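You operate a simulated robot arm through the tools that you are given. There is no shell and no other tool.

The job below is to be done with a simulated two-armed robot. You get a single attempt, and the scene is never put back.

Task
Clear the blocked strainer so that the basin drains.
Fine: empty it into the grey tin, rinse it under the tap and seat it again; basin empty, tap off. Spill under 10 ml, drop nothing. What is to be rubbed or washed off counts as gone when no trace of it is left.

It is judged by the outcome, as a careful person would: the job done as asked, and still so three seconds after it is handed in. It fails if anything else is knocked over, pushed out of place, dropped, spilled or broken.

Robot
Two 6-joint arms with two-finger grippers on one trunk, on a base that moves. Base frame: it is fixed to the floor where the robot stands at the start and does not move with it; the origin is under the middle of the robot, x ahead of it, y to its left, z up. Units: mm, rad, N and s.
The left shoulder is at the start at [70, 176, 1115], the right one opposite. With the tool pointing down near the work surface each hand reaches from about 400 to 740 mm from the robot's upright axis, wherever it stands, measured 20 degrees to its own side. Places, roughly: basin [600, 100, 600]; drain [500, -100, 600]; tap knob [800, 100, 1000]. Payload 2.45 kg a hand.
The TCP of each hand is the grasp point between the finger pads, 26 mm short of the fingertips. In the tool frame z runs along the fingers and y along their closing line. The gripper opens to 96 mm; its body begins 69 mm behind the TCP.
Orientation is told as [roll, pitch, yaw] about the base's x, y, z axes, in that order, counted from this pose: with the fingers straight down and closing along the base's y, the tool's x points along the base's -x, its y along +y and its z along -z.

Tools
- The arms move only by the tool nudge_tool. It takes "left_steps", "right_steps" or both (then of equal length, played together; a hand with none holds still); each is a list that holds one entry, the list of rows, each a list of 7 numbers: the shift along the tool's x, y, z in units of 200 mm (1.0 is 200 mm), then the turn, a rotation vector about the tool's x, y, z in units of 120 degrees (1.0 is 120 degrees), then the gripper command, from -1 (shut) to 1 (fully open), values between in proportion. In form: [[[tx, ty, tz, ax, ay, az, grip], ...]]. A call has 1 to 20 rows; each row is the pose to reach, as a shift and turn from the pose commanded when the call began, along the tool's axes at that moment. A call with a number of a shift or a turn outside -1 to 1 is refused whole. Rows are played at 5 a second. More than 50 mm and 0.15 rad between two rows, or a gripper value outside its range, and nothing of the call is played. A pose out of reach is approached as far as the arm can. The call stops where the force on the tool passes 40 N (or 10 N more than at its start, if that is more) or the arm is blocked; 0.2 s more then pass. The fingers move at their own pace (about 169.8 mm/s each) and stop on an object; they squeeze with about 27 N. The grip force told is the motor's: it shows also when the fingers shut on nothing. Time passes only in rows, and 0.2 s behind the last, so rows that repeat a pose let the fingers close. The reply holds the time, the measured pose of the TCP, the force on the tool along the base axes, the opening and the grip force, in the units named above and with some noise, with the torque about the TCP (base axes, N m) and any sound that the robot's microphone picked up, and new pictures: "pictures" is both (left out), scene, wrist or none (wrist: the cameras of the hands that moved).
- Cameras (640 x 400 px; columns grow to the right, rows downward): "scene" is now at [135.2, 17.8, 1433.2]; the picture's right is [0.20, -0.98, 0.00], its down [-0.59, -0.12, -0.80] and it looks along [0.78, 0.16, -0.60] (base axes); focal length 217 px, centre (320, 200). "left" rides on the left gripper at [82, -3, -98] in its tool frame; the picture's right is [0.04, 1.00, 0.00], its down [-0.73, 0.03, -0.68] and it looks along [-0.68, 0.03, 0.73] (tool axes); focal length 256 px, centre (320, 200). "right" rides on the right gripper at [82, 3, -98] in its tool frame; the picture's right is [-0.04, 1.00, 0.00], its down [-0.73, -0.03, -0.68] and it looks along [-0.68, -0.03, 0.73] (tool axes); focal length 256 px, centre (320, 200).
- raise_lower(by): slides the trunk up (or, below 0, down) by that many mm; the arms and the scene camera ride with it, the base frame stays. It gives what a move gives, with no picture.
- steer(legs): drives the robot by 1 to 6 legs, each [ahead, left, turn to the left] in mm, mm and rad, along the robot's own axes; the way and the turn of a leg run together, so that a leg with both is an arc; at most 1500 mm and 3.142 rad a leg. The arms and the cameras ride along, it lands a little off, and it stops where it bumps. It gives what a move gives, and a new picture of the scene camera.
- pan_tilt(pan, tilt): turns the head with the scene camera to pan (to the left, within 1.501 rad either way) and tilt (down, from -0.506 to 1.204), counted from straight ahead of the robot. It gives what a move gives, and a new picture of the scene camera.
- probe_pixels(camera, pixels): there is no depth. For up to 12 entries [column, row, z] of the newest picture of that camera ("zoom" is the newest enlarged one), the place [x, y] in the base frame at which the ray of that pixel passes the height z, good to about 2 mm. No time passes.
- inspect(camera, box): a new picture of the part [left, top, right, bottom] of that camera's present view, enlarged. No time passes.
- finish_job(): hands the job in; it is judged then, once.

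Leave the grippers open and the arms clear of the work at the hand-in unless told otherwise.

The tools are called after "Call:" as a command line: name --argument value ..., lists and objects as JSON in quotes. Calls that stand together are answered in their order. nudge_tool: Moves the arms, as the interface text tells. Its arguments: {"type":"object","properties":{"left_steps":{"type":"array"},"right_steps":{"type":"array"},"pictures":{"type":"string","enum":["both","scene","wrist","none"]}},"required":[]} The other tools are called the same way: raise_lower (by) moves the trunk up or down; steer (legs) drives the base; pan_tilt (pan, tilt) turns the head that bears the scene camera; probe_pixels (camera, pixels) gives the place at which the rays of pixels pass given heights; inspect (camera, box) takes an enlarged picture of a part of a camera's view; finish_job () hands the job in.

At the start:

```text
t: 0.0
left_ee_pos: [566.8, 306.8, 1255.8]
left_orientation: [0.0, 0.0, 0.001]
left_ft_force: [-0.9, -0.1, 0.2]
left_ft_torque: [-0.02, 0.03, 0.02]
left_grip_width: 96.0
left_finger_force: 0.1
right_ee_pos: [597.8, -147.6, 1195.3]
right_orientation: [0.0, 0.0, 0.0]
right_ft_force: [-0.5, -0.3, -0.3]
right_ft_torque: [0.01, 0.01, -0.02]
right_grip_width: 96.1
right_finger_force: 0.1
trunk travel left (down, up): [-600.0, 240.0]
robot x, y, heading: [0.1, 0.4, 0.004]
head pan, tilt (commanded): [0.197, 0.649]
```

scene: 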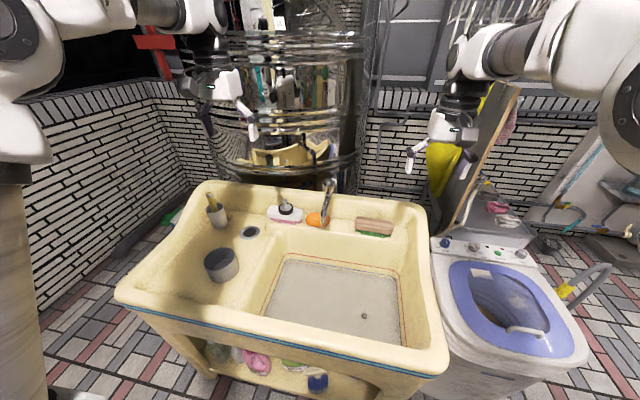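
right: 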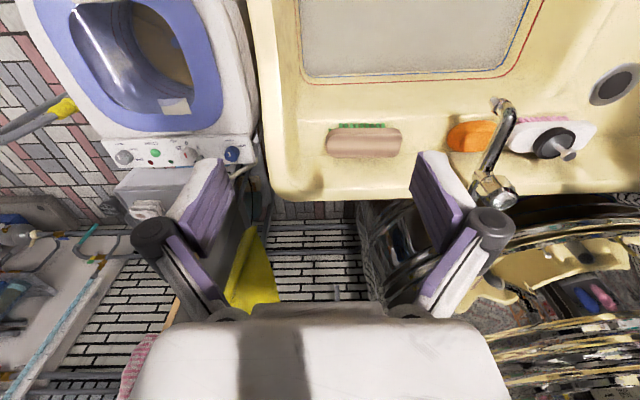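
left: 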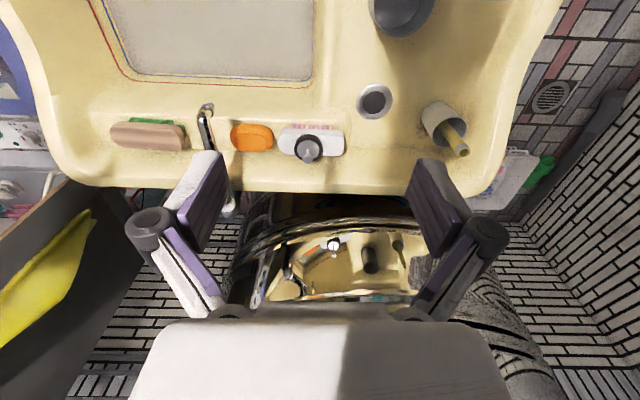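

I see a cream sink with a grey-water basin on the right and a drain mark at about (364, 316), and a grey tin at about (221, 264) on the left ledge. The tap is at about (328, 195). I'll enlarge these parts before moving anything.

Call:
inspect --camera "scene" --box '[180, 170, 340, 290]'

Call:
inspect --camera "scene" --box '[280, 170, 440, 270]'

Call:
inspect --camera "scene" --box '[300, 270, 440, 360]'

```text
3.33 times, centred on (260, 230) of scene
```

zoom: 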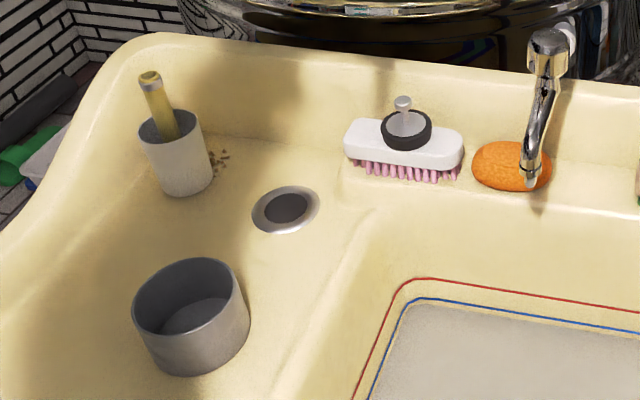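

```text
4.00 times, centred on (360, 220) of scene
```

zoom: 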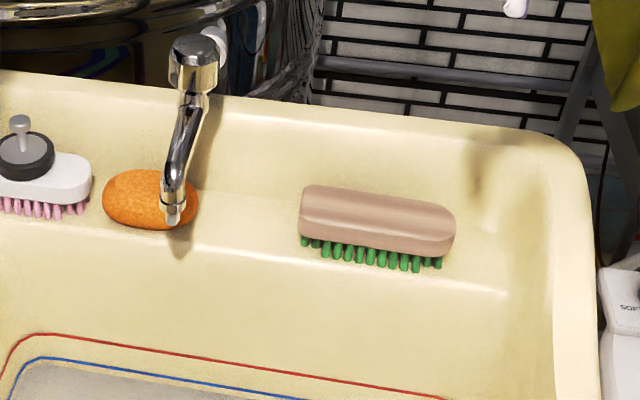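

```text
4.44 times, centred on (370, 315) of scene
```

zoom: 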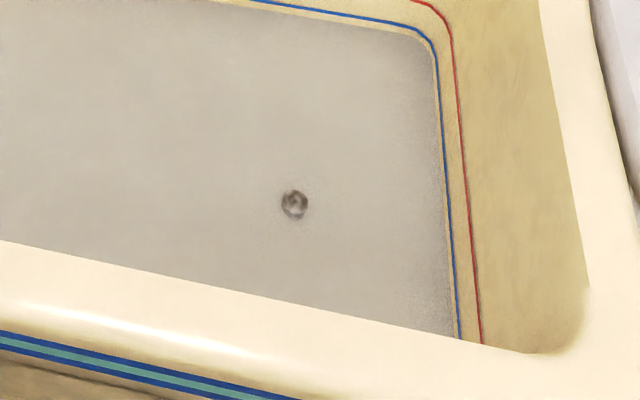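

The strainer's knob shows through or above the murky water at about (364, 316). A black plug with a stem lies on a white brush. I'll cross rays from the scene and wrist cameras to get heights and places.

Call:
probe_pixels --camera "scene" --pixels '[[364, 316, 600], [364, 316, 800], [250, 232, 700], [250, 232, 900], [325, 215, 800], [325, 215, 1000], [316, 219, 800], [316, 219, 1000], [320, 184, 900], [320, 184, 1100], [218, 247, 700], [218, 247, 900]]'

Call:
probe_pixels --camera "left" --pixels '[[375, 101, 700], [375, 101, 900], [207, 108, 800], [207, 108, 1000], [250, 137, 800], [250, 137, 1000], [308, 150, 800], [308, 150, 1000], [313, 78, 700], [313, 78, 900]]'

Call:
probe_pixels --camera "right" --pixels '[[612, 86, 700], [612, 86, 900], [495, 102, 800], [495, 102, 1000], [468, 136, 800], [468, 136, 1000], [503, 192, 800], [503, 192, 1000], [304, 76, 700], [304, 76, 900]]'

```text
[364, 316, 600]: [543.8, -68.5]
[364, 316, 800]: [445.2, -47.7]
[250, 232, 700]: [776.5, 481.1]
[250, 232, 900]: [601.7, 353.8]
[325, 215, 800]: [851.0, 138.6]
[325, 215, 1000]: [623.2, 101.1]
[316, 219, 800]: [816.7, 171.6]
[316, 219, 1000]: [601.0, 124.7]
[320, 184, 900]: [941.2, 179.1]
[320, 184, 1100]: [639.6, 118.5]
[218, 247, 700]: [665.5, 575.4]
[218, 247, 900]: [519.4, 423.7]
```

```text
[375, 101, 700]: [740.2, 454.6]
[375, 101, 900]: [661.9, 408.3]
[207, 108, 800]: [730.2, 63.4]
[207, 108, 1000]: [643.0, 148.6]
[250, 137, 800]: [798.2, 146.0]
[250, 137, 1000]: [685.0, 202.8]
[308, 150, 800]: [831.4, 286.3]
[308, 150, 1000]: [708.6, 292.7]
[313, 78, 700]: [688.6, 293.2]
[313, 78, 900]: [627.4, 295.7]
```

```text
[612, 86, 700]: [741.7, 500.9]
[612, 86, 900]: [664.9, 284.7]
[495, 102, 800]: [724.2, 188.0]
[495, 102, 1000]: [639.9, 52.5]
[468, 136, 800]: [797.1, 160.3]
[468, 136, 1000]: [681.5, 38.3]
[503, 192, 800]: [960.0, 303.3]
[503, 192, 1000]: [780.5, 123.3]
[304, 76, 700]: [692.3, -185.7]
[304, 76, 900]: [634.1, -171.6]
```

The rough geometry so far: the ledge ring is near (715, 437, 770), the spout tip near (681, 112, 913), and the soap near (789, 150, 816). I'll tilt the head down at the basin to see the strainer, front rim and tin more closely.

Call:
pan_tilt --pan 0.0 --tilt 0.95

```text
t: 0.8
left_ee_pos: [566.3, 307.0, 1255.2]
left_orientation: [-0.001, 0.0, 0.001]
left_ft_force: [-0.3, 0.3, 0.1]
left_ft_torque: [0.03, 0.0, 0.0]
left_grip_width: 96.0
left_finger_force: 0.2
right_ee_pos: [597.0, -147.9, 1196.1]
right_orientation: [0.002, -0.001, 0.0]
right_ft_force: [-0.7, -0.2, -1.1]
right_ft_torque: [0.0, -0.02, -0.02]
right_grip_width: 95.8
right_finger_force: 0.0
trunk travel left (down, up): [-600.0, 240.0]
robot x, y, heading: [1.9, 0.5, 0.0]
head pan, tilt (commanded): [0.0, 0.949]
```

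scene: 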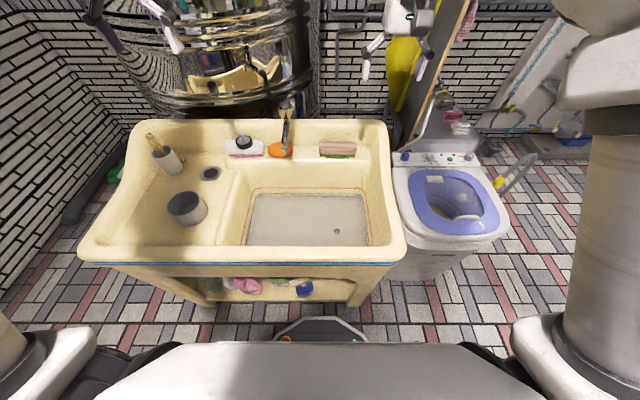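

I'll enlarge the strainer at about (337, 230), the tap at (287, 130), and the tin and ledge at (190, 190).

Call:
inspect --camera "scene" --box '[304, 210, 368, 250]'

Call:
inspect --camera "scene" --box '[220, 90, 364, 180]'

Call:
inspect --camera "scene" --box '[140, 150, 268, 230]'

Call:
inspect --camera "scene" --box '[190, 240, 370, 320]'

```text
10.00 times, centred on (336, 230) of scene
```

zoom: 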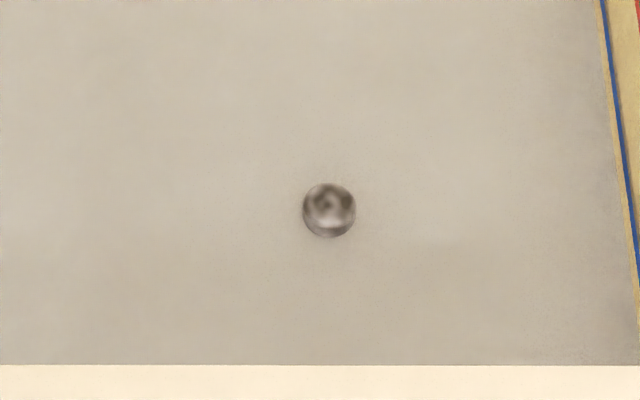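

```text
4.44 times, centred on (292, 135) of scene
```

zoom: 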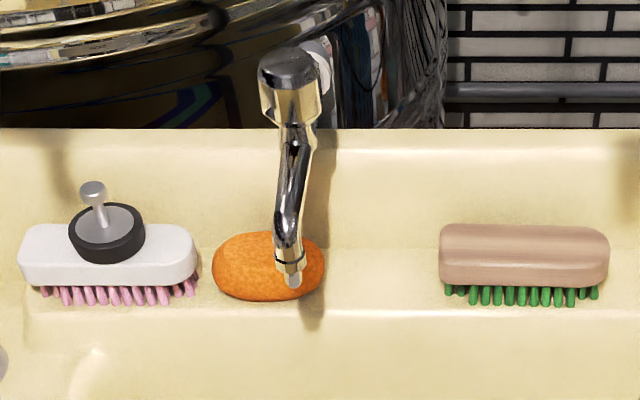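

```text
5.00 times, centred on (204, 190) of scene
```

zoom: 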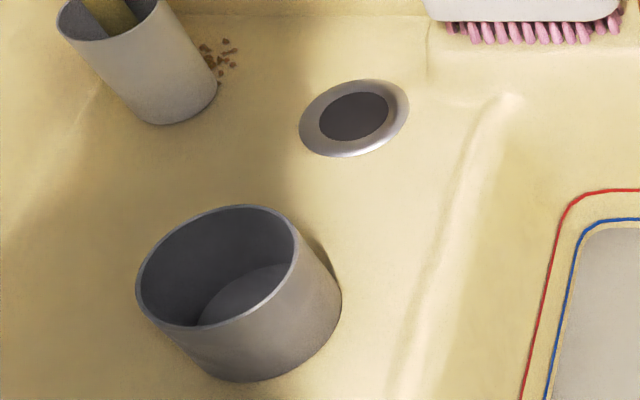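

```text
3.56 times, centred on (280, 280) of scene
```

zoom: 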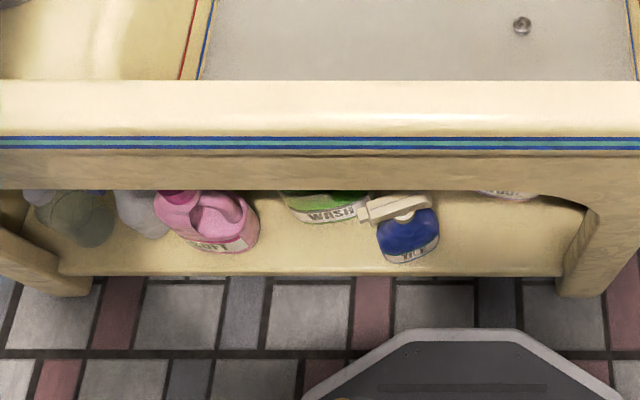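

Only the knob's ball shows, at or just above the water, near (337, 231). I need its height and a better look at the tap knob, so I'll draw both hands back towards the robot, well above everything, and let the wrist cameras see them.

Call:
nudge_tool --left_steps '[[[0.15, -0.07, 0, 0, 0, 0, 1], [0.3, -0.14, 0, 0, 0, 0, 1], [0.45, -0.21, 0, 0, 0, 0, 1], [0.6, -0.28, 0, 0, 0, 0, 1], [0.6, -0.28, 0, 0, 0, 0, 1]]]' --right_steps '[[[0.2, 0.05, 0, 0, 0, 0, 1], [0.4, 0.1, 0, 0, 0, 0, 1], [0.6, 0.15, 0, 0, 0, 0, 1], [0.75, 0.2, 0, 0, 0, 0, 1], [0.75, 0.2, 0, 0, 0, 0, 1]]]'

```text
t: 2.0
left_ee_pos: [481.6, 255.2, 1255.7]
left_orientation: [0.0, 0.002, 0.001]
left_ft_force: [-0.2, 0.0, 0.6]
left_ft_torque: [-0.01, 0.02, 0.0]
left_grip_width: 95.7
left_finger_force: 0.1
left hand out of reach, approached as far as the arm can: row 4, 5
right_ee_pos: [472.6, -112.5, 1187.2]
right_orientation: [0.022, 0.019, -0.001]
right_ft_force: [-0.4, 0.2, 0.4]
right_ft_torque: [-0.01, -0.03, 0.0]
right_grip_width: 96.3
right_finger_force: 0.1
right hand out of reach, approached as far as the arm can: row 4, 5
trunk travel left (down, up): [-600.0, 240.0]
robot x, y, heading: [0.2, -1.5, 0.001]
head pan, tilt (commanded): [0.0, 0.949]
```

scene: 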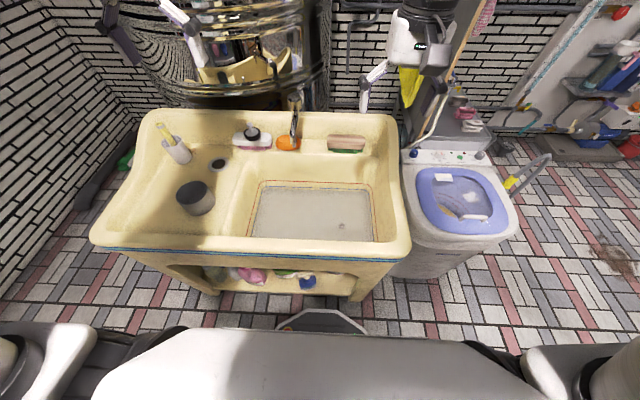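
right: 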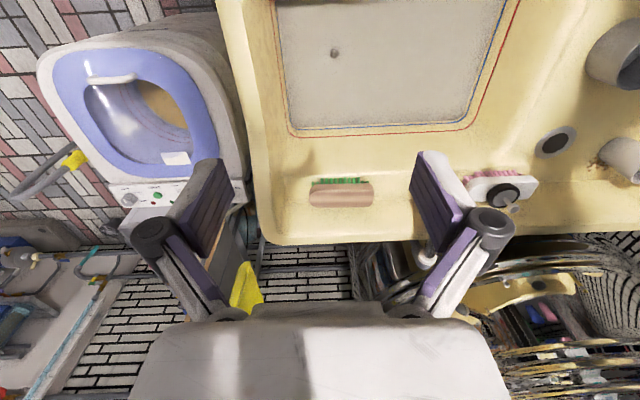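
left: 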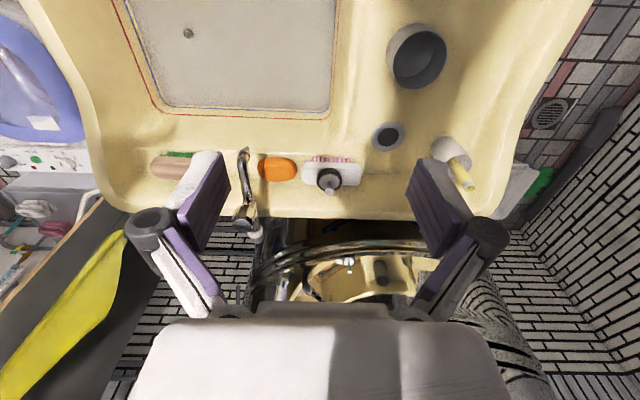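

Both wrist cameras now see the knob: right at (334, 54), left at (188, 34). I'll cross the rays for the knob, tin, water corners and tap.

Call:
probe_pixels --camera "right" --pixels '[[334, 54, 600], [334, 54, 800], [502, 197, 800], [502, 197, 1000], [555, 142, 700], [555, 142, 900], [296, 130, 600], [296, 130, 800], [470, 122, 600], [470, 122, 800]]'

Call:
probe_pixels --camera "left" --pixels '[[188, 34, 600], [188, 34, 800], [330, 182, 800], [330, 182, 1000], [388, 136, 700], [388, 136, 900], [170, 107, 600], [170, 107, 800], [331, 115, 600], [331, 115, 800], [418, 46, 700], [418, 46, 900]]'

Call:
inspect --camera "left" --box '[200, 120, 296, 260]'

Call:
inspect --camera "left" --box '[150, 10, 230, 60]'

Call:
inspect --camera "scene" --box '[160, 80, 320, 220]'

```text
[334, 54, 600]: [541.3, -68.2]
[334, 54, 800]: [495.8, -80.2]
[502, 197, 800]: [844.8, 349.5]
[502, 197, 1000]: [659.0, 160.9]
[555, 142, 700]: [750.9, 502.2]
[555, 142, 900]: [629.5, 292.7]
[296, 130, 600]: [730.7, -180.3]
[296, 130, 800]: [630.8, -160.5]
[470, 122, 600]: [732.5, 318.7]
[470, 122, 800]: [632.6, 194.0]
```

```text
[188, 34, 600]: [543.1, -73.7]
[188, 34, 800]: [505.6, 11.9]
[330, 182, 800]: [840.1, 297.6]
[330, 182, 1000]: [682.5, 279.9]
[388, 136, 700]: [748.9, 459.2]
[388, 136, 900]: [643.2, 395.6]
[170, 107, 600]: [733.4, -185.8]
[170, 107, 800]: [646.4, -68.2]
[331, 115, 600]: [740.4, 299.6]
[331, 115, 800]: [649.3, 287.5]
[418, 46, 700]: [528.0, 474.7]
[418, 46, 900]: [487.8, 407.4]
```

```text
2.86 times, centred on (248, 190) of left
```

zoom: 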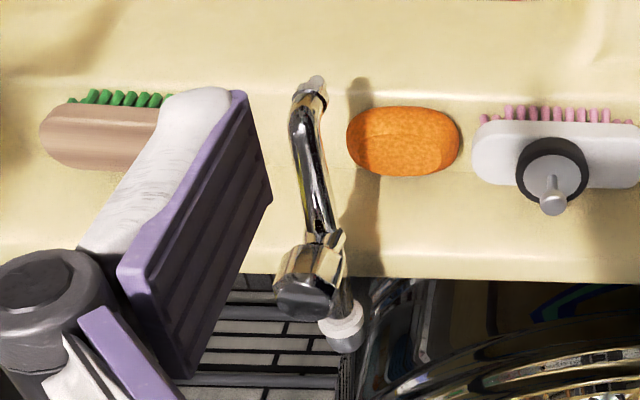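

```text
8.00 times, centred on (190, 35) of left
```

zoom: 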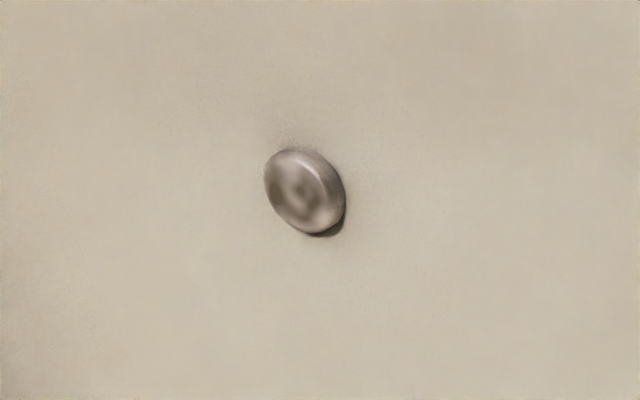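

```text
2.86 times, centred on (240, 150) of scene
```

zoom: 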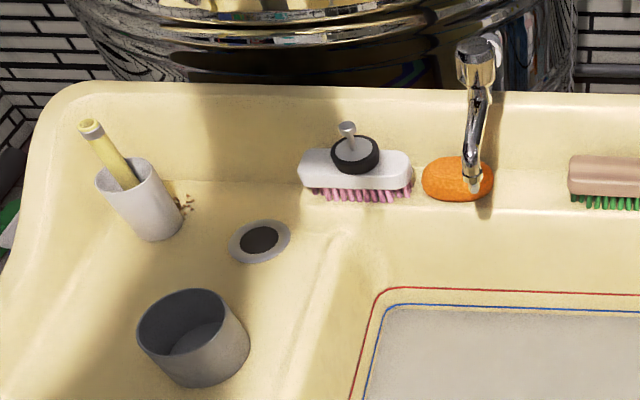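

The knob comes out near (540, -69, 611), with the water surface at about the same height. I'll inspect the tap knob and the robot's base against the sink front, and probe the rim and tap pixels.

Call:
inspect --camera "scene" --box '[270, 80, 318, 156]'

Call:
probe_pixels --camera "scene" --pixels '[[295, 97, 900], [295, 97, 1100], [293, 145, 800], [293, 145, 1000], [250, 243, 800], [250, 243, 900], [320, 310, 0], [320, 310, 200], [341, 226, 600], [341, 226, 620], [192, 185, 800], [192, 185, 900]]'

Call:
probe_pixels --camera "left" --pixels '[[244, 220, 900], [244, 220, 1100], [246, 150, 800], [246, 150, 1000], [418, 28, 800], [418, 28, 900], [418, 82, 700], [418, 82, 800], [391, 55, 800], [391, 55, 900], [445, 55, 800], [445, 55, 900]]'

Call:
inspect --camera "left" --box '[370, 0, 498, 80]'

```text
5.26 times, centred on (294, 118) of scene
```

zoom: 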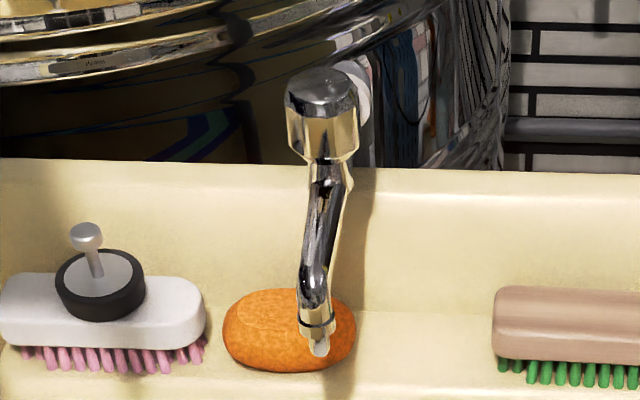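

```text
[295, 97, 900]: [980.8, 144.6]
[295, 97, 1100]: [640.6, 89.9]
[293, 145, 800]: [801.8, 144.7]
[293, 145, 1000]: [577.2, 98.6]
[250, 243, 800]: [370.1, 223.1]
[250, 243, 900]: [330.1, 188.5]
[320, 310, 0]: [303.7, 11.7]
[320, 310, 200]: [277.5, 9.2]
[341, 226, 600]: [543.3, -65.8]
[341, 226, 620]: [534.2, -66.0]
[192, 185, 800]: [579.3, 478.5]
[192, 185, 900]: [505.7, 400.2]
```

```text
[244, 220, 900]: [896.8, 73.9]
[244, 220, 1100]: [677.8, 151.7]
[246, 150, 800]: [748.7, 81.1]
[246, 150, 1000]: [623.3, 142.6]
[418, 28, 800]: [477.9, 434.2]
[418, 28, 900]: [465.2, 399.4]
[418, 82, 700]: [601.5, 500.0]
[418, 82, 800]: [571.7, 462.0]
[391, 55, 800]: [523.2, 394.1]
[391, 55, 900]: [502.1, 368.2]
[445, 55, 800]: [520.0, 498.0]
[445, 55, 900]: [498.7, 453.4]
```

```text
5.00 times, centred on (434, 40) of left
```

zoom: 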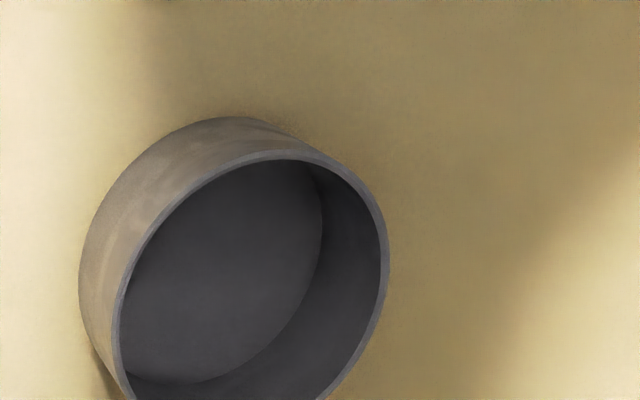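

The spout outlet is near (677, 117, 912), the tap knob near (785, 115, 1005) with a roughly vertical axis, and the tin near (560, 450). I'll tilt the head further down to see how much room the base has in front of the sink.

Call:
pan_tilt --pan 0.0 --tilt 1.2

```text
t: 2.8
left_ee_pos: [480.1, 255.8, 1256.5]
left_orientation: [0.001, 0.003, -0.001]
left_ft_force: [0.3, 0.7, 0.2]
left_ft_torque: [0.03, 0.0, 0.0]
left_grip_width: 96.1
left_finger_force: 0.2
right_ee_pos: [472.3, -111.8, 1191.3]
right_orientation: [0.014, 0.002, -0.001]
right_ft_force: [-0.2, 0.7, 0.0]
right_ft_torque: [-0.01, -0.01, -0.03]
right_grip_width: 95.6
right_finger_force: 0.1
trunk travel left (down, up): [-600.0, 240.0]
robot x, y, heading: [1.2, -3.4, 0.001]
head pan, tilt (commanded): [0.0, 1.201]
```

scene: 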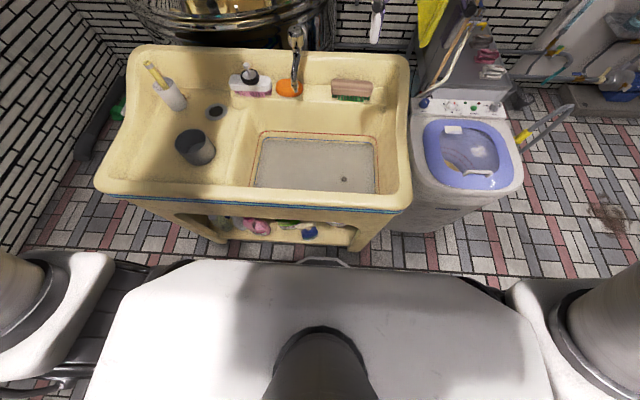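

I'll probe the leg feet, shelf edge and rim edge, and enlarge the base region near (320, 258).

Call:
inspect --camera "scene" --box '[200, 190, 400, 290]'

Call:
probe_pixels --camera "scene" --pixels '[[222, 243, 0], [360, 250, 0], [320, 258, 0], [320, 258, 200], [320, 206, 800], [320, 206, 850], [100, 190, 800], [410, 205, 800], [344, 179, 610], [400, 235, 0], [80, 250, 0]]'

Call:
inspect --camera "scene" --box '[260, 10, 340, 110]'

```text
3.20 times, centred on (300, 240) of scene
```

zoom: 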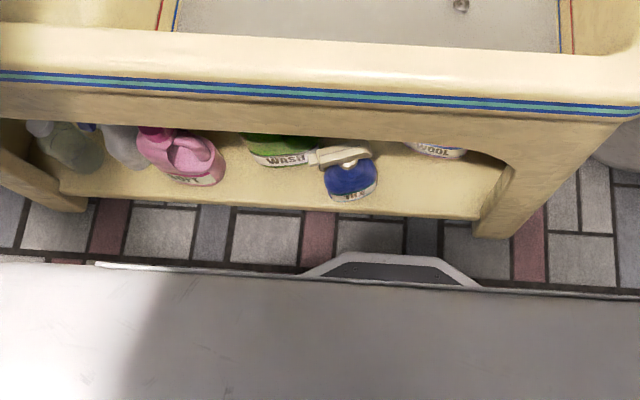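

```text
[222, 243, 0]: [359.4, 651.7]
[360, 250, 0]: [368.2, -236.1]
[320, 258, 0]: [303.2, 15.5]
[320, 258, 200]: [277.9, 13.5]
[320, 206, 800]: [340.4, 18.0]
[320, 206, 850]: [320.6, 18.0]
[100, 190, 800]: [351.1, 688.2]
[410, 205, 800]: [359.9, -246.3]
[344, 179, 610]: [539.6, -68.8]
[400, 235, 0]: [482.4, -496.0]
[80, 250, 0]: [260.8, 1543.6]
```

```text
4.00 times, centred on (300, 60) of scene
```

zoom: 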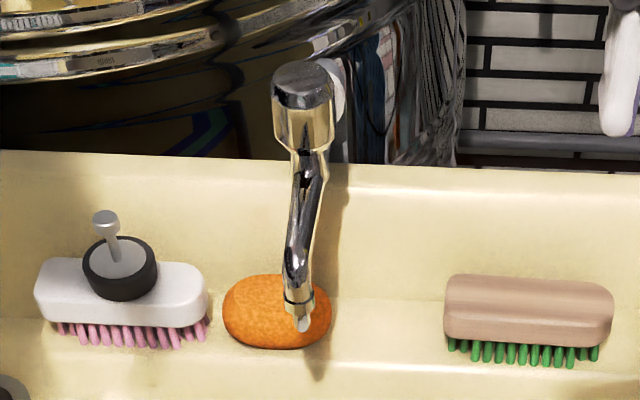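

The sink legs stand at x≈365 and the base front at about x≈300, so there's only about 50 mm of room ahead. The plan: the left hand takes the strainer and the right hand works the tap. Before touching anything I'll move the right hand aside. In free air I'll also check that the left wrist can turn its fingers forward and up, for tipping the strainer out.

Call:
nudge_tool --left_steps '[[[-0.09, 0.08, 0.16, 0, 0, 0, 1], [-0.18, 0.16, 0.33, 0, 0, 0, 1], [-0.27, 0.24, 0.5, 0, 0, 0, 1], [-0.36, 0.32, 0.67, 0, 0, 0, 1], [-0.45, 0.4, 0.83, 0, 0, 0, 1], [-0.5, 0.47, 1.0, 0, 0, 0, 1], [-0.5, 0.47, 1.0, 0, 0, 0, 1]]]' --right_steps '[[[-0.05, -0.16, 0, 0, 0, 0, 1], [-0.1, -0.32, 0, 0, 0, 0, 1], [-0.15, -0.48, 0, 0, 0, 0, 1], [-0.2, -0.64, 0, 0, 0, 0, 1], [-0.25, -0.8, 0, 0, 0, 0, 1], [-0.3, -0.95, 0, 0, 0, 0, 1], [-0.3, -0.95, 0, 0, 0, 0, 1]]]'

```text
t: 4.4
left_ee_pos: [581.6, 350.0, 1051.4]
left_orientation: [0.002, 0.0, 0.0]
left_ft_force: [-0.2, -0.1, 0.4]
left_ft_torque: [0.0, 0.03, -0.01]
left_grip_width: 96.0
left_finger_force: 0.1
right_ee_pos: [531.7, -300.8, 1190.4]
right_orientation: [0.0, 0.001, 0.0]
right_ft_force: [-0.5, -0.2, -0.6]
right_ft_torque: [0.01, 0.0, 0.03]
right_grip_width: 95.9
right_finger_force: 0.0
trunk travel left (down, up): [-600.0, 240.0]
robot x, y, heading: [0.1, -0.4, -0.004]
head pan, tilt (commanded): [0.0, 1.201]
```

scene: 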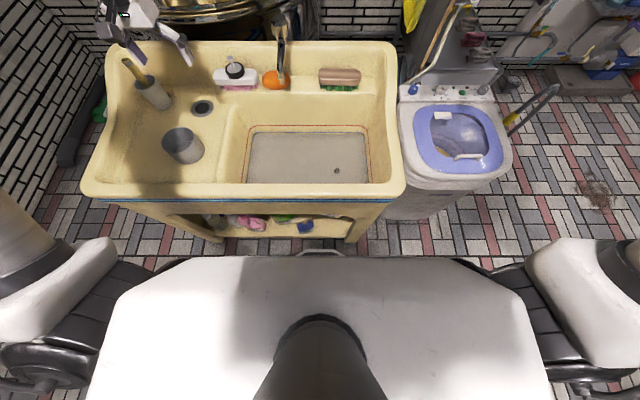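
right: 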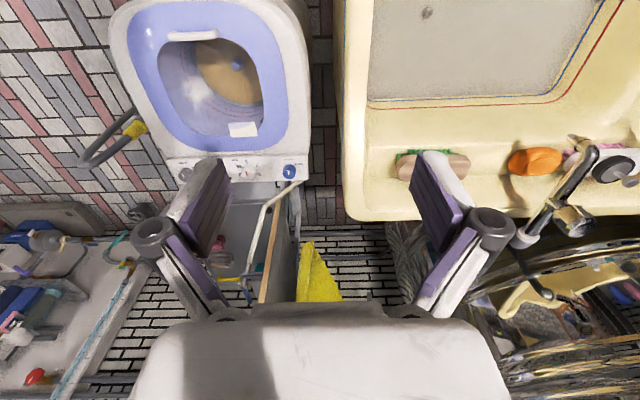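
left: 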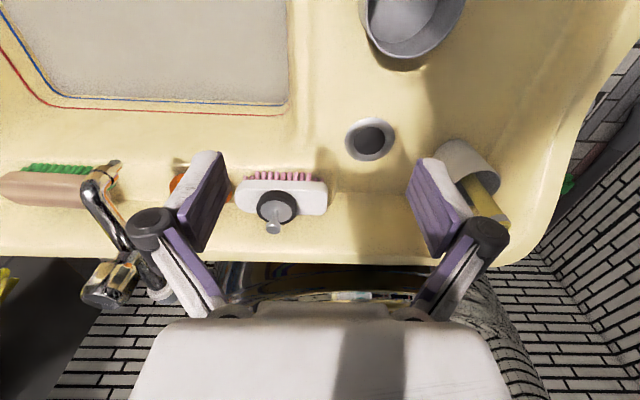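

Both wrist views show the tap from opposite sides: right at about (575, 215), left at about (105, 280). I'll enlarge both and probe the knob cap, spout tip, and tin.

Call:
inspect --camera "right" --box '[500, 120, 628, 260]'

Call:
inspect --camera "left" --box '[60, 140, 200, 320]'

Call:
inspect --camera "left" --box '[330, 0, 500, 80]'

```text
2.86 times, centred on (564, 190) of right
```

zoom: 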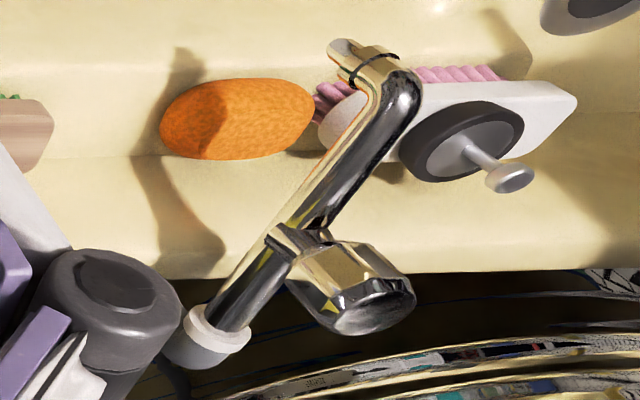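

```text
2.22 times, centred on (130, 230) of left
```

zoom: 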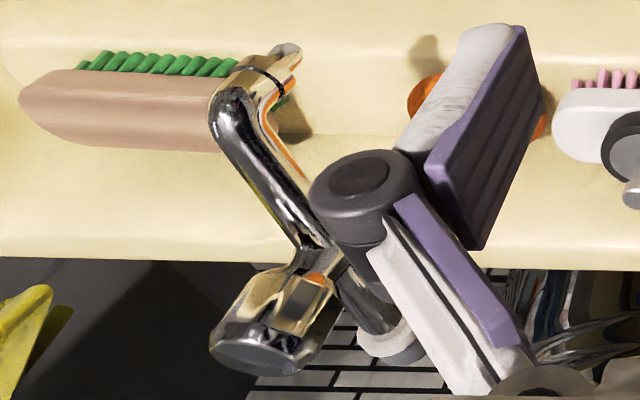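

```text
3.76 times, centred on (415, 40) of left
```

zoom: 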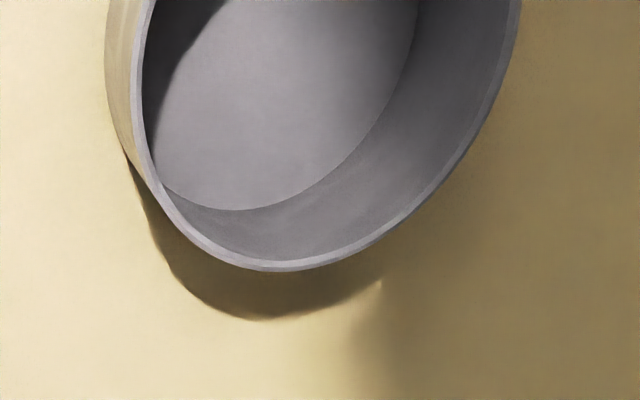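

I'll take one fresh enlargement at a time and probe it. First the right camera on the tap.

Call:
inspect --camera "right" --box '[535, 180, 615, 230]'

```text
8.00 times, centred on (575, 205) of right
```

zoom: 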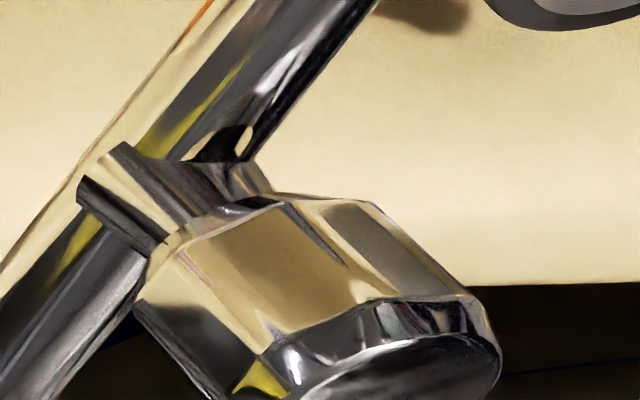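

Call:
probe_pixels --camera "zoom" --pixels '[[395, 372, 950], [395, 372, 1050], [225, 185, 900], [225, 185, 1000], [290, 260, 950], [290, 260, 1050]]'

Call:
inspect --camera "left" --box '[65, 245, 145, 325]'

```text
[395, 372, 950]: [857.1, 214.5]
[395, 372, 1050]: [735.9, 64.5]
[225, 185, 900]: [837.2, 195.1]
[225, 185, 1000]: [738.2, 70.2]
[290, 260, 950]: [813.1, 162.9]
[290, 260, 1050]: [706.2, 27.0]
```

```text
5.00 times, centred on (105, 285) of left
```

zoom: 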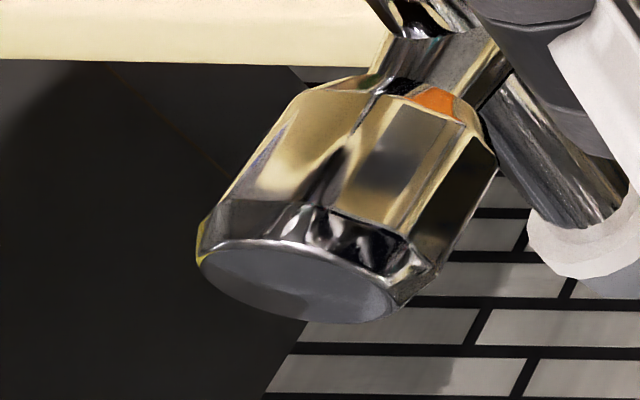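

Call:
probe_pixels --camera "zoom" --pixels '[[295, 282, 950], [295, 282, 1050], [435, 80, 900], [435, 80, 1000], [350, 180, 950], [350, 180, 1050], [200, 262, 1010], [395, 300, 1010]]'

Call:
inspect --camera "scene" --box '[270, 0, 294, 80]'

```text
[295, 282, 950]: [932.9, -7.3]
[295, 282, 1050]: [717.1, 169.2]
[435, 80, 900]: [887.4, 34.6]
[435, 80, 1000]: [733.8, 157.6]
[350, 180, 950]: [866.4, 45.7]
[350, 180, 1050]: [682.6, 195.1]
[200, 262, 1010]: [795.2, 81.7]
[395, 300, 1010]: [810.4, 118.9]
```

```text
5.00 times, centred on (282, 40) of scene
```

zoom: 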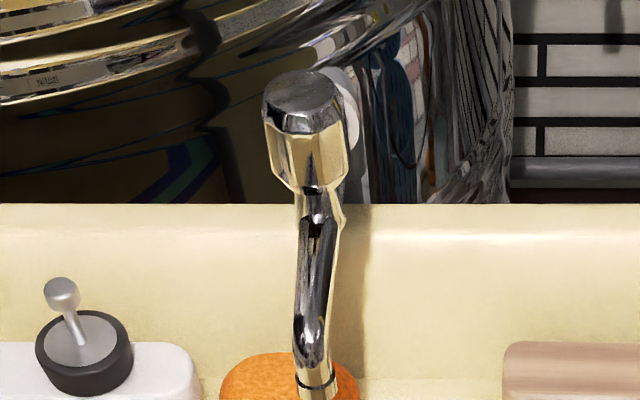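

The tap knob stands on a vertical axis at (780, 113), from z≈975 to z≈1019. Now the free-air test: pitch the left hand about its TCP so the fingers swing forward and then up.

Call:
nudge_tool --left_steps '[[[0, 0, 0, 0, -0.07, 0, 1], [0, 0, 0, 0, -0.14, 0, 1], [0, 0, 0, 0, -0.21, 0, 1], [0, 0, 0, 0, -0.28, 0, 1], [0, 0, 0, 0, -0.35, 0, 1], [0, 0, 0, 0, -0.42, 0, 1], [0, 0, 0, 0, -0.49, 0, 1], [0, 0, 0, 0, -0.56, 0, 1], [0, 0, 0, 0, -0.63, 0, 1], [0, 0, 0, 0, -0.7, 0, 1], [0, 0, 0, 0, -0.77, 0, 1], [0, 0, 0, 0, -0.84, 0, 1], [0, 0, 0, 0, -0.91, 0, 1], [0, 0, 0, 0, -0.98, 0, 1], [0, 0, 0, 0, -1.0, 0, 1]]]' --pictures "scene"

```text
t: 7.6
left_ee_pos: [548.5, 404.8, 1058.0]
left_orientation: [-0.042, -1.18, -0.023]
left_ft_force: [0.1, -0.2, 0.1]
left_ft_torque: [0.02, 0.01, 0.0]
left_grip_width: 96.6
left_finger_force: 0.0
left hand out of reach, approached as far as the arm can: row 7, 8, 9, 10, 11, 12, 13, 14, 15
right_ee_pos: [532.8, -301.9, 1191.1]
right_orientation: [0.002, 0.001, -0.001]
right_ft_force: [-0.5, -0.1, 0.0]
right_ft_torque: [0.02, 0.0, 0.05]
right_grip_width: 96.2
right_finger_force: 0.0
trunk travel left (down, up): [-600.0, 240.0]
robot x, y, heading: [-1.8, 2.7, -0.001]
head pan, tilt (commanded): [0.0, 1.201]
```

scene: 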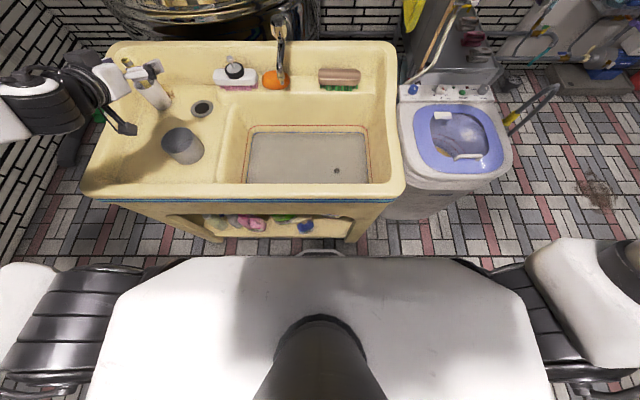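

The arm reached only about 68° of pitch here; the rest was out of reach with the wrist low relative to the shoulder. I'll test whether a higher hand relative to the shoulder (the same as a lower trunk) gives more, by rising 200 mm in free air.

Call:
nudge_tool --left_steps '[[[-0.2, 0, 0.1, 0, 0, 0, 1], [-0.4, 0, 0.2, 0, 0, 0, 1], [-0.6, 0, 0.35, 0, 0, 0, 1], [-0.8, 0, 0.45, 0, 0, 0, 1], [-0.87, 0, 0.5, 0, 0, 0, 1], [-0.87, 0, 0.5, 0, 0, 0, 1], [-0.87, 0, 0.5, 0, 0, 0, 1]]]' --pictures "scene"

```text
t: 9.2
left_ee_pos: [659.7, 398.6, 1168.7]
left_orientation: [-0.018, -1.035, -0.032]
left_ft_force: [-0.4, -0.1, 0.3]
left_ft_torque: [0.01, 0.02, 0.02]
left_grip_width: 95.8
left_finger_force: 0.0
left hand out of reach, approached as far as the arm can: row 1, 2, 3, 4, 5
right_ee_pos: [533.9, -301.7, 1191.2]
right_orientation: [0.002, 0.0, 0.0]
right_ft_force: [-0.1, 0.8, -0.4]
right_ft_torque: [0.02, 0.0, 0.04]
right_grip_width: 95.9
right_finger_force: 0.0
trunk travel left (down, up): [-600.0, 240.0]
robot x, y, heading: [-3.1, -0.3, 0.003]
head pan, tilt (commanded): [0.0, 1.201]
```

scene: 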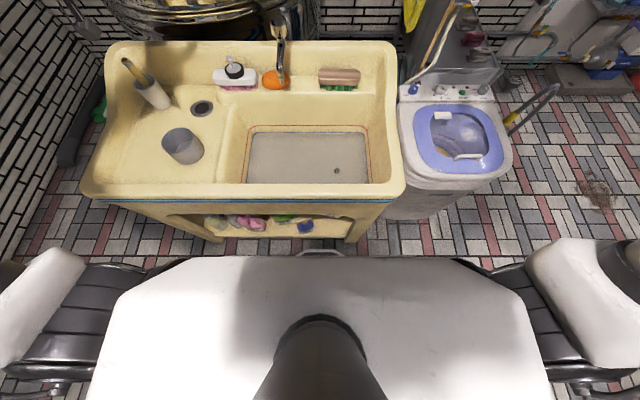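

The commands restart from the pose actually reached. From here I'll try pitching further in steps to find the wrist's limit.

Call:
nudge_tool --left_steps '[[[0, 0, 0, 0, -0.07, 0, 1], [0, 0, 0, 0, -0.14, 0, 1], [0, 0, 0, 0, -0.21, 0, 1], [0, 0, 0, 0, -0.28, 0, 1], [0, 0, 0, 0, -0.35, 0, 1], [0, 0, 0, 0, -0.42, 0, 1], [0, 0, 0, 0, -0.49, 0, 1], [0, 0, 0, 0, -0.49, 0, 1], [0, 0, 0, 0, -0.49, 0, 1]]]' --pictures "none"

```text
t: 11.2
left_ee_pos: [767.6, 213.3, 1205.1]
left_orientation: [3.085, -0.984, -2.918]
left_ft_force: [-0.1, -0.2, -0.5]
left_ft_torque: [-0.01, -0.04, 0.01]
left_grip_width: 96.0
left_finger_force: 0.1
left hand out of reach, approached as far as the arm can: row 1, 2, 3, 4, 5, 6, 7, 8, 9
right_ee_pos: [533.9, -302.1, 1189.3]
right_orientation: [0.002, 0.003, 0.0]
right_ft_force: [-0.2, 0.6, -0.8]
right_ft_torque: [-0.01, 0.02, -0.03]
right_grip_width: 96.0
right_finger_force: 0.1
trunk travel left (down, up): [-600.0, 240.0]
robot x, y, heading: [1.6, -4.4, -0.003]
head pan, tilt (commanded): [0.0, 1.201]
```

The hand is now pitched about -124°, at x≈768. So the steep "fingers up" pose works with the arm well extended. I'll draw it back in small steps to see how close it can be held.

Call:
nudge_tool --left_steps '[[[-0.092, 0, -0.139, 0, 0, 0, 1], [-0.184, 0, -0.277, 0, 0, 0, 1], [-0.277, 0, -0.416, 0, 0, 0, 1], [-0.277, 0, -0.416, 0, 0, 0, 1]]]' --pictures "scene"

```text
t: 12.2
left_ee_pos: [706.0, 217.0, 1219.2]
left_orientation: [2.993, -0.969, -2.815]
left_ft_force: [0.5, 1.0, -0.1]
left_ft_torque: [-0.01, 0.02, 0.0]
left_grip_width: 95.9
left_finger_force: 0.2
left hand out of reach, approached as far as the arm can: row 1, 2, 3, 4
right_ee_pos: [532.0, -301.7, 1189.8]
right_orientation: [0.0, 0.0, 0.001]
right_ft_force: [-0.2, -0.7, 0.1]
right_ft_torque: [0.01, 0.0, -0.03]
right_grip_width: 96.1
right_finger_force: 0.0
trunk travel left (down, up): [-600.0, 240.0]
robot x, y, heading: [-2.7, -0.1, 0.0]
head pan, tilt (commanded): [0.0, 1.201]
```

scene: 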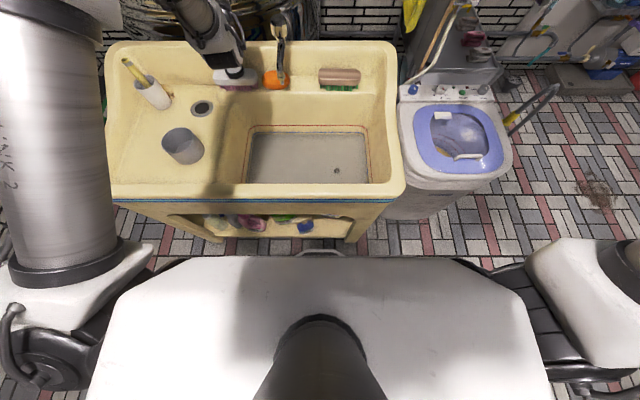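

The steep pose only works far out. A better idea is to lift the strainer straight up first and let the basin drain. I'd then re-grip it with the hand leaning over sideways, so that a simple wrist roll turns it over. For now I'll bring the left hand back to pointing straight down, still in free air.

Call:
nudge_tool --left_steps '[[[-0.026, 0, -0.038, 0.008, 0.066, 0.001, 1], [-0.052, 0, -0.076, 0.016, 0.132, 0.002, 1], [-0.078, 0, -0.114, 0.025, 0.198, 0.002, 1], [-0.104, 0, -0.152, 0.033, 0.264, 0.003, 1], [-0.13, 0, -0.19, 0.041, 0.33, 0.004, 1], [-0.156, 0, -0.228, 0.049, 0.396, 0.005, 1], [-0.182, 0, -0.266, 0.057, 0.462, 0.005, 1], [-0.208, 0, -0.304, 0.066, 0.528, 0.006, 1], [-0.234, 0, -0.342, 0.074, 0.594, 0.007, 1], [-0.26, 0, -0.38, 0.082, 0.66, 0.008, 1], [-0.286, 0, -0.418, 0.09, 0.726, 0.009, 1], [-0.312, 0, -0.456, 0.098, 0.792, 0.009, 1], [-0.338, 0, -0.494, 0.107, 0.858, 0.01, 1], [-0.364, 0, -0.532, 0.115, 0.923, 0.011, 1], [-0.364, 0, -0.532, 0.122, 0.98, 0.012, 1], [-0.364, 0, -0.532, 0.122, 0.98, 0.012, 1]]]' --pictures "none"

```text
t: 15.6
left_ee_pos: [524.4, 152.8, 1170.5]
left_orientation: [-0.017, -0.119, -0.093]
left_ft_force: [0.1, 0.3, 0.0]
left_ft_torque: [-0.01, -0.01, -0.02]
left_grip_width: 96.0
left_finger_force: 0.0
left hand out of reach, approached as far as the arm can: row 1, 2, 3, 4, 5, 6, 8, 9, 10, 11, 12, 13, 14, 15, 16
right_ee_pos: [533.8, -300.5, 1191.0]
right_orientation: [0.002, 0.001, -0.001]
right_ft_force: [0.2, -1.3, -0.2]
right_ft_torque: [-0.04, 0.01, 0.01]
right_grip_width: 96.1
right_finger_force: 0.0
trunk travel left (down, up): [-600.0, 240.0]
robot x, y, heading: [0.9, 2.3, -0.0]
head pan, tilt (commanded): [0.0, 1.201]
```

The left hand is back near vertical. I'll straighten it and bring it across, to above the strainer, at z≈1020.

Call:
nudge_tool --left_steps '[[[-0.012, -0.158, 0.125, -0.008, 0.057, -0.044, 1], [-0.024, -0.316, 0.25, -0.008, 0.057, -0.044, 1], [-0.036, -0.474, 0.375, -0.008, 0.057, -0.044, 1], [-0.048, -0.632, 0.5, -0.008, 0.057, -0.044, 1], [-0.06, -0.79, 0.625, -0.008, 0.057, -0.044, 1], [-0.072, -0.95, 0.75, -0.008, 0.057, -0.044, 1], [-0.072, -0.95, 0.75, -0.008, 0.057, -0.044, 1]]]'

```text
refused: row 1 steps farther than a row can; nothing moved
```

The first row turned slightly too far; I'll spread the turn over the rows.

Call:
nudge_tool --left_steps '[[[-0.012, -0.158, 0.125, -0.003, 0.02, -0.015, 1], [-0.024, -0.316, 0.25, -0.006, 0.04, -0.03, 1], [-0.036, -0.474, 0.375, -0.008, 0.057, -0.044, 1], [-0.048, -0.632, 0.5, -0.008, 0.057, -0.044, 1], [-0.06, -0.79, 0.625, -0.008, 0.057, -0.044, 1], [-0.072, -0.95, 0.75, -0.008, 0.057, -0.044, 1], [-0.072, -0.95, 0.75, -0.008, 0.057, -0.044, 1]]]'

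```text
t: 17.2
left_ee_pos: [525.6, 115.2, 1047.8]
left_orientation: [-0.08, -0.025, 0.017]
left_ft_force: [-0.5, 0.0, 0.2]
left_ft_torque: [0.01, 0.01, 0.01]
left_grip_width: 96.0
left_finger_force: 0.0
left hand out of reach, approached as far as the arm can: row 1, 2, 3, 4, 5, 6, 7
right_ee_pos: [532.5, -300.5, 1188.8]
right_orientation: [-0.001, -0.001, -0.002]
right_ft_force: [0.5, 0.2, 0.1]
right_ft_torque: [-0.02, 0.02, 0.01]
right_grip_width: 96.0
right_finger_force: 0.0
trunk travel left (down, up): [-600.0, 240.0]
robot x, y, heading: [0.3, -0.9, -0.002]
head pan, tilt (commanded): [0.0, 1.201]
```

scene: 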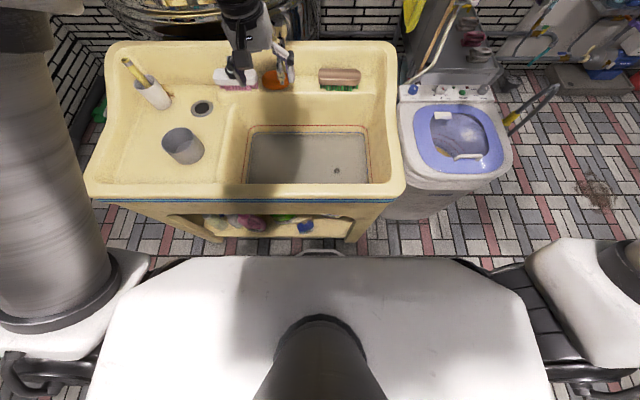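
left: 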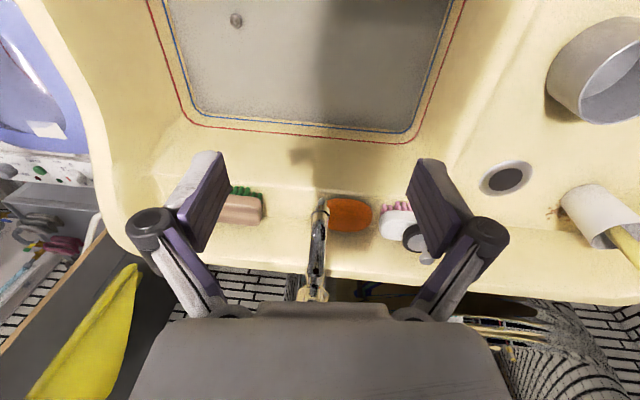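

The left arm doesn't swing inward past y≈115 here, so I'll drive the robot 250 mm to the right. That puts the strainer straight in front of the left hand, and both hands are high and clear of everything.

Call:
steer --legs '[[0, -250, 0]]'

```text
t: 19.0
left_ee_pos: [524.9, -131.0, 1043.8]
left_orientation: [-0.084, -0.01, 0.016]
left_ft_force: [-0.4, -0.3, -0.1]
left_ft_torque: [-0.02, -0.02, -0.02]
left_grip_width: 95.9
left_finger_force: 0.1
right_ee_pos: [532.4, -549.5, 1190.7]
right_orientation: [0.0, -0.003, 0.0]
right_ft_force: [-0.6, 0.0, -0.3]
right_ft_torque: [0.04, 0.01, -0.04]
right_grip_width: 96.2
right_finger_force: 0.0
trunk travel left (down, up): [-600.0, 240.0]
robot x, y, heading: [-2.0, -248.4, 0.004]
head pan, tilt (commanded): [0.0, 1.201]
```

scene: 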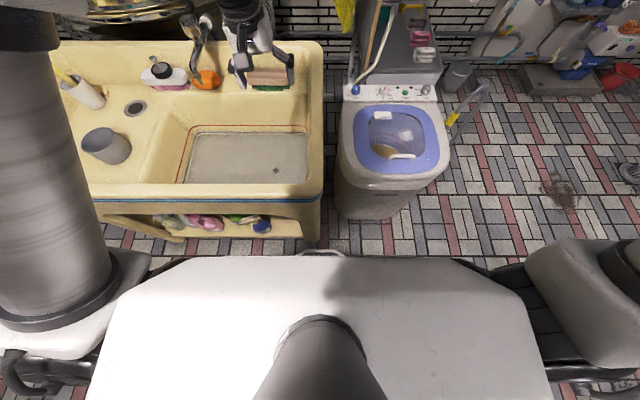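

Now I'll move the left hand to above the strainer, around (540, -69, 900), pointing straight down.

Call:
nudge_tool --left_steps '[[[-0.02, 0.08, 0.18, -0.01, 0.002, 0.002, 1], [-0.04, 0.16, 0.36, -0.02, 0.003, 0.004, 1], [-0.056, 0.24, 0.54, -0.03, 0.004, 0.006, 1], [-0.075, 0.31, 0.72, -0.04, 0.005, 0.008, 1], [-0.075, 0.31, 0.72, -0.04, 0.005, 0.008, 1]]]'

```text
t: 20.2
left_ee_pos: [536.2, -84.8, 893.4]
left_orientation: [-0.005, -0.005, -0.005]
left_ft_force: [0.2, -0.3, 0.7]
left_ft_torque: [0.02, -0.01, 0.03]
left_grip_width: 96.0
left_finger_force: 0.1
right_ee_pos: [532.2, -550.0, 1191.8]
right_orientation: [0.001, 0.001, 0.0]
right_ft_force: [0.1, 0.1, -0.3]
right_ft_torque: [-0.02, -0.02, -0.02]
right_grip_width: 96.1
right_finger_force: 0.0
trunk travel left (down, up): [-600.0, 240.0]
robot x, y, heading: [0.1, -247.8, 0.002]
head pan, tilt (commanded): [0.0, 1.201]
```

scene: 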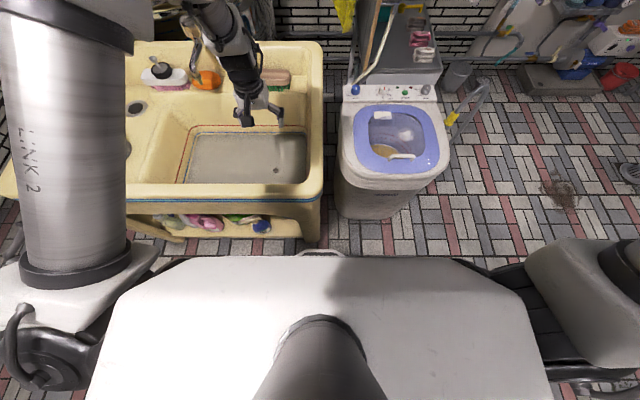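
left: 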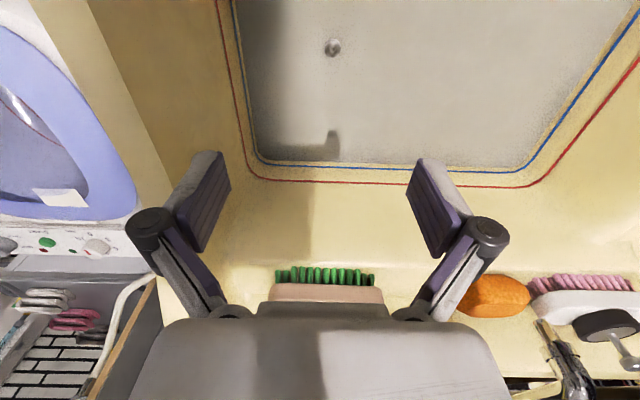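

The knob shows at (333, 47) in the left view. I'll enlarge it, and probe it in both views to refine its place and height.

Call:
probe_pixels --camera "left" --pixels '[[333, 47, 600], [333, 47, 610], [333, 47, 620], [270, 165, 600], [270, 165, 620]]'

Call:
inspect --camera "scene" --box '[260, 160, 292, 180]'

Call:
probe_pixels --camera "zoom" --pixels '[[320, 200, 600], [320, 200, 610]]'

Call:
inspect --camera "left" --box '[313, 32, 353, 62]'

```text
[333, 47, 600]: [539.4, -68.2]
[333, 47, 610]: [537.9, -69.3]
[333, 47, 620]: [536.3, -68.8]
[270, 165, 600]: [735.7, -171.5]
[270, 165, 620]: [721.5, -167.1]
```

```text
16.00 times, centred on (276, 170) of scene
```

zoom: 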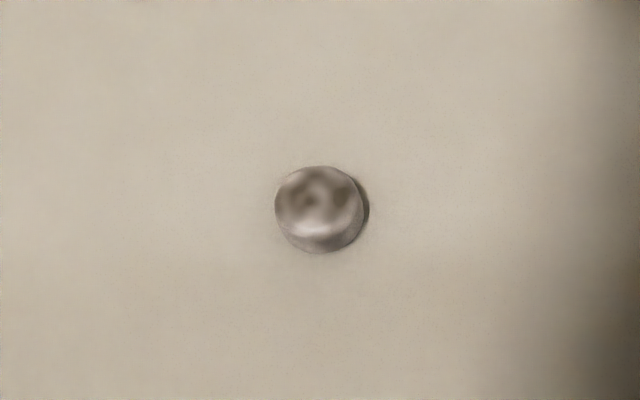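

```text
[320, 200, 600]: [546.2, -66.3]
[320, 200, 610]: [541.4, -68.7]
```

```text
13.33 times, centred on (333, 47) of left
```

zoom: 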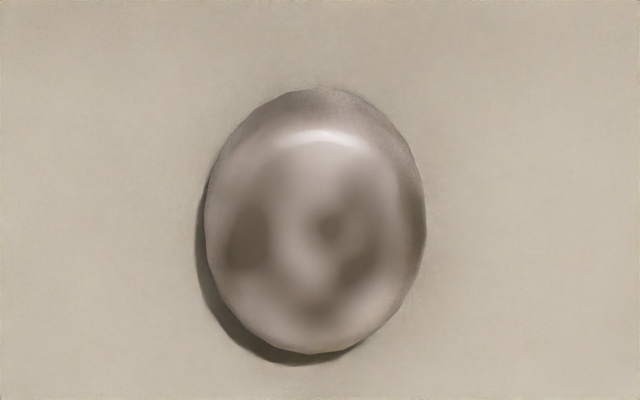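

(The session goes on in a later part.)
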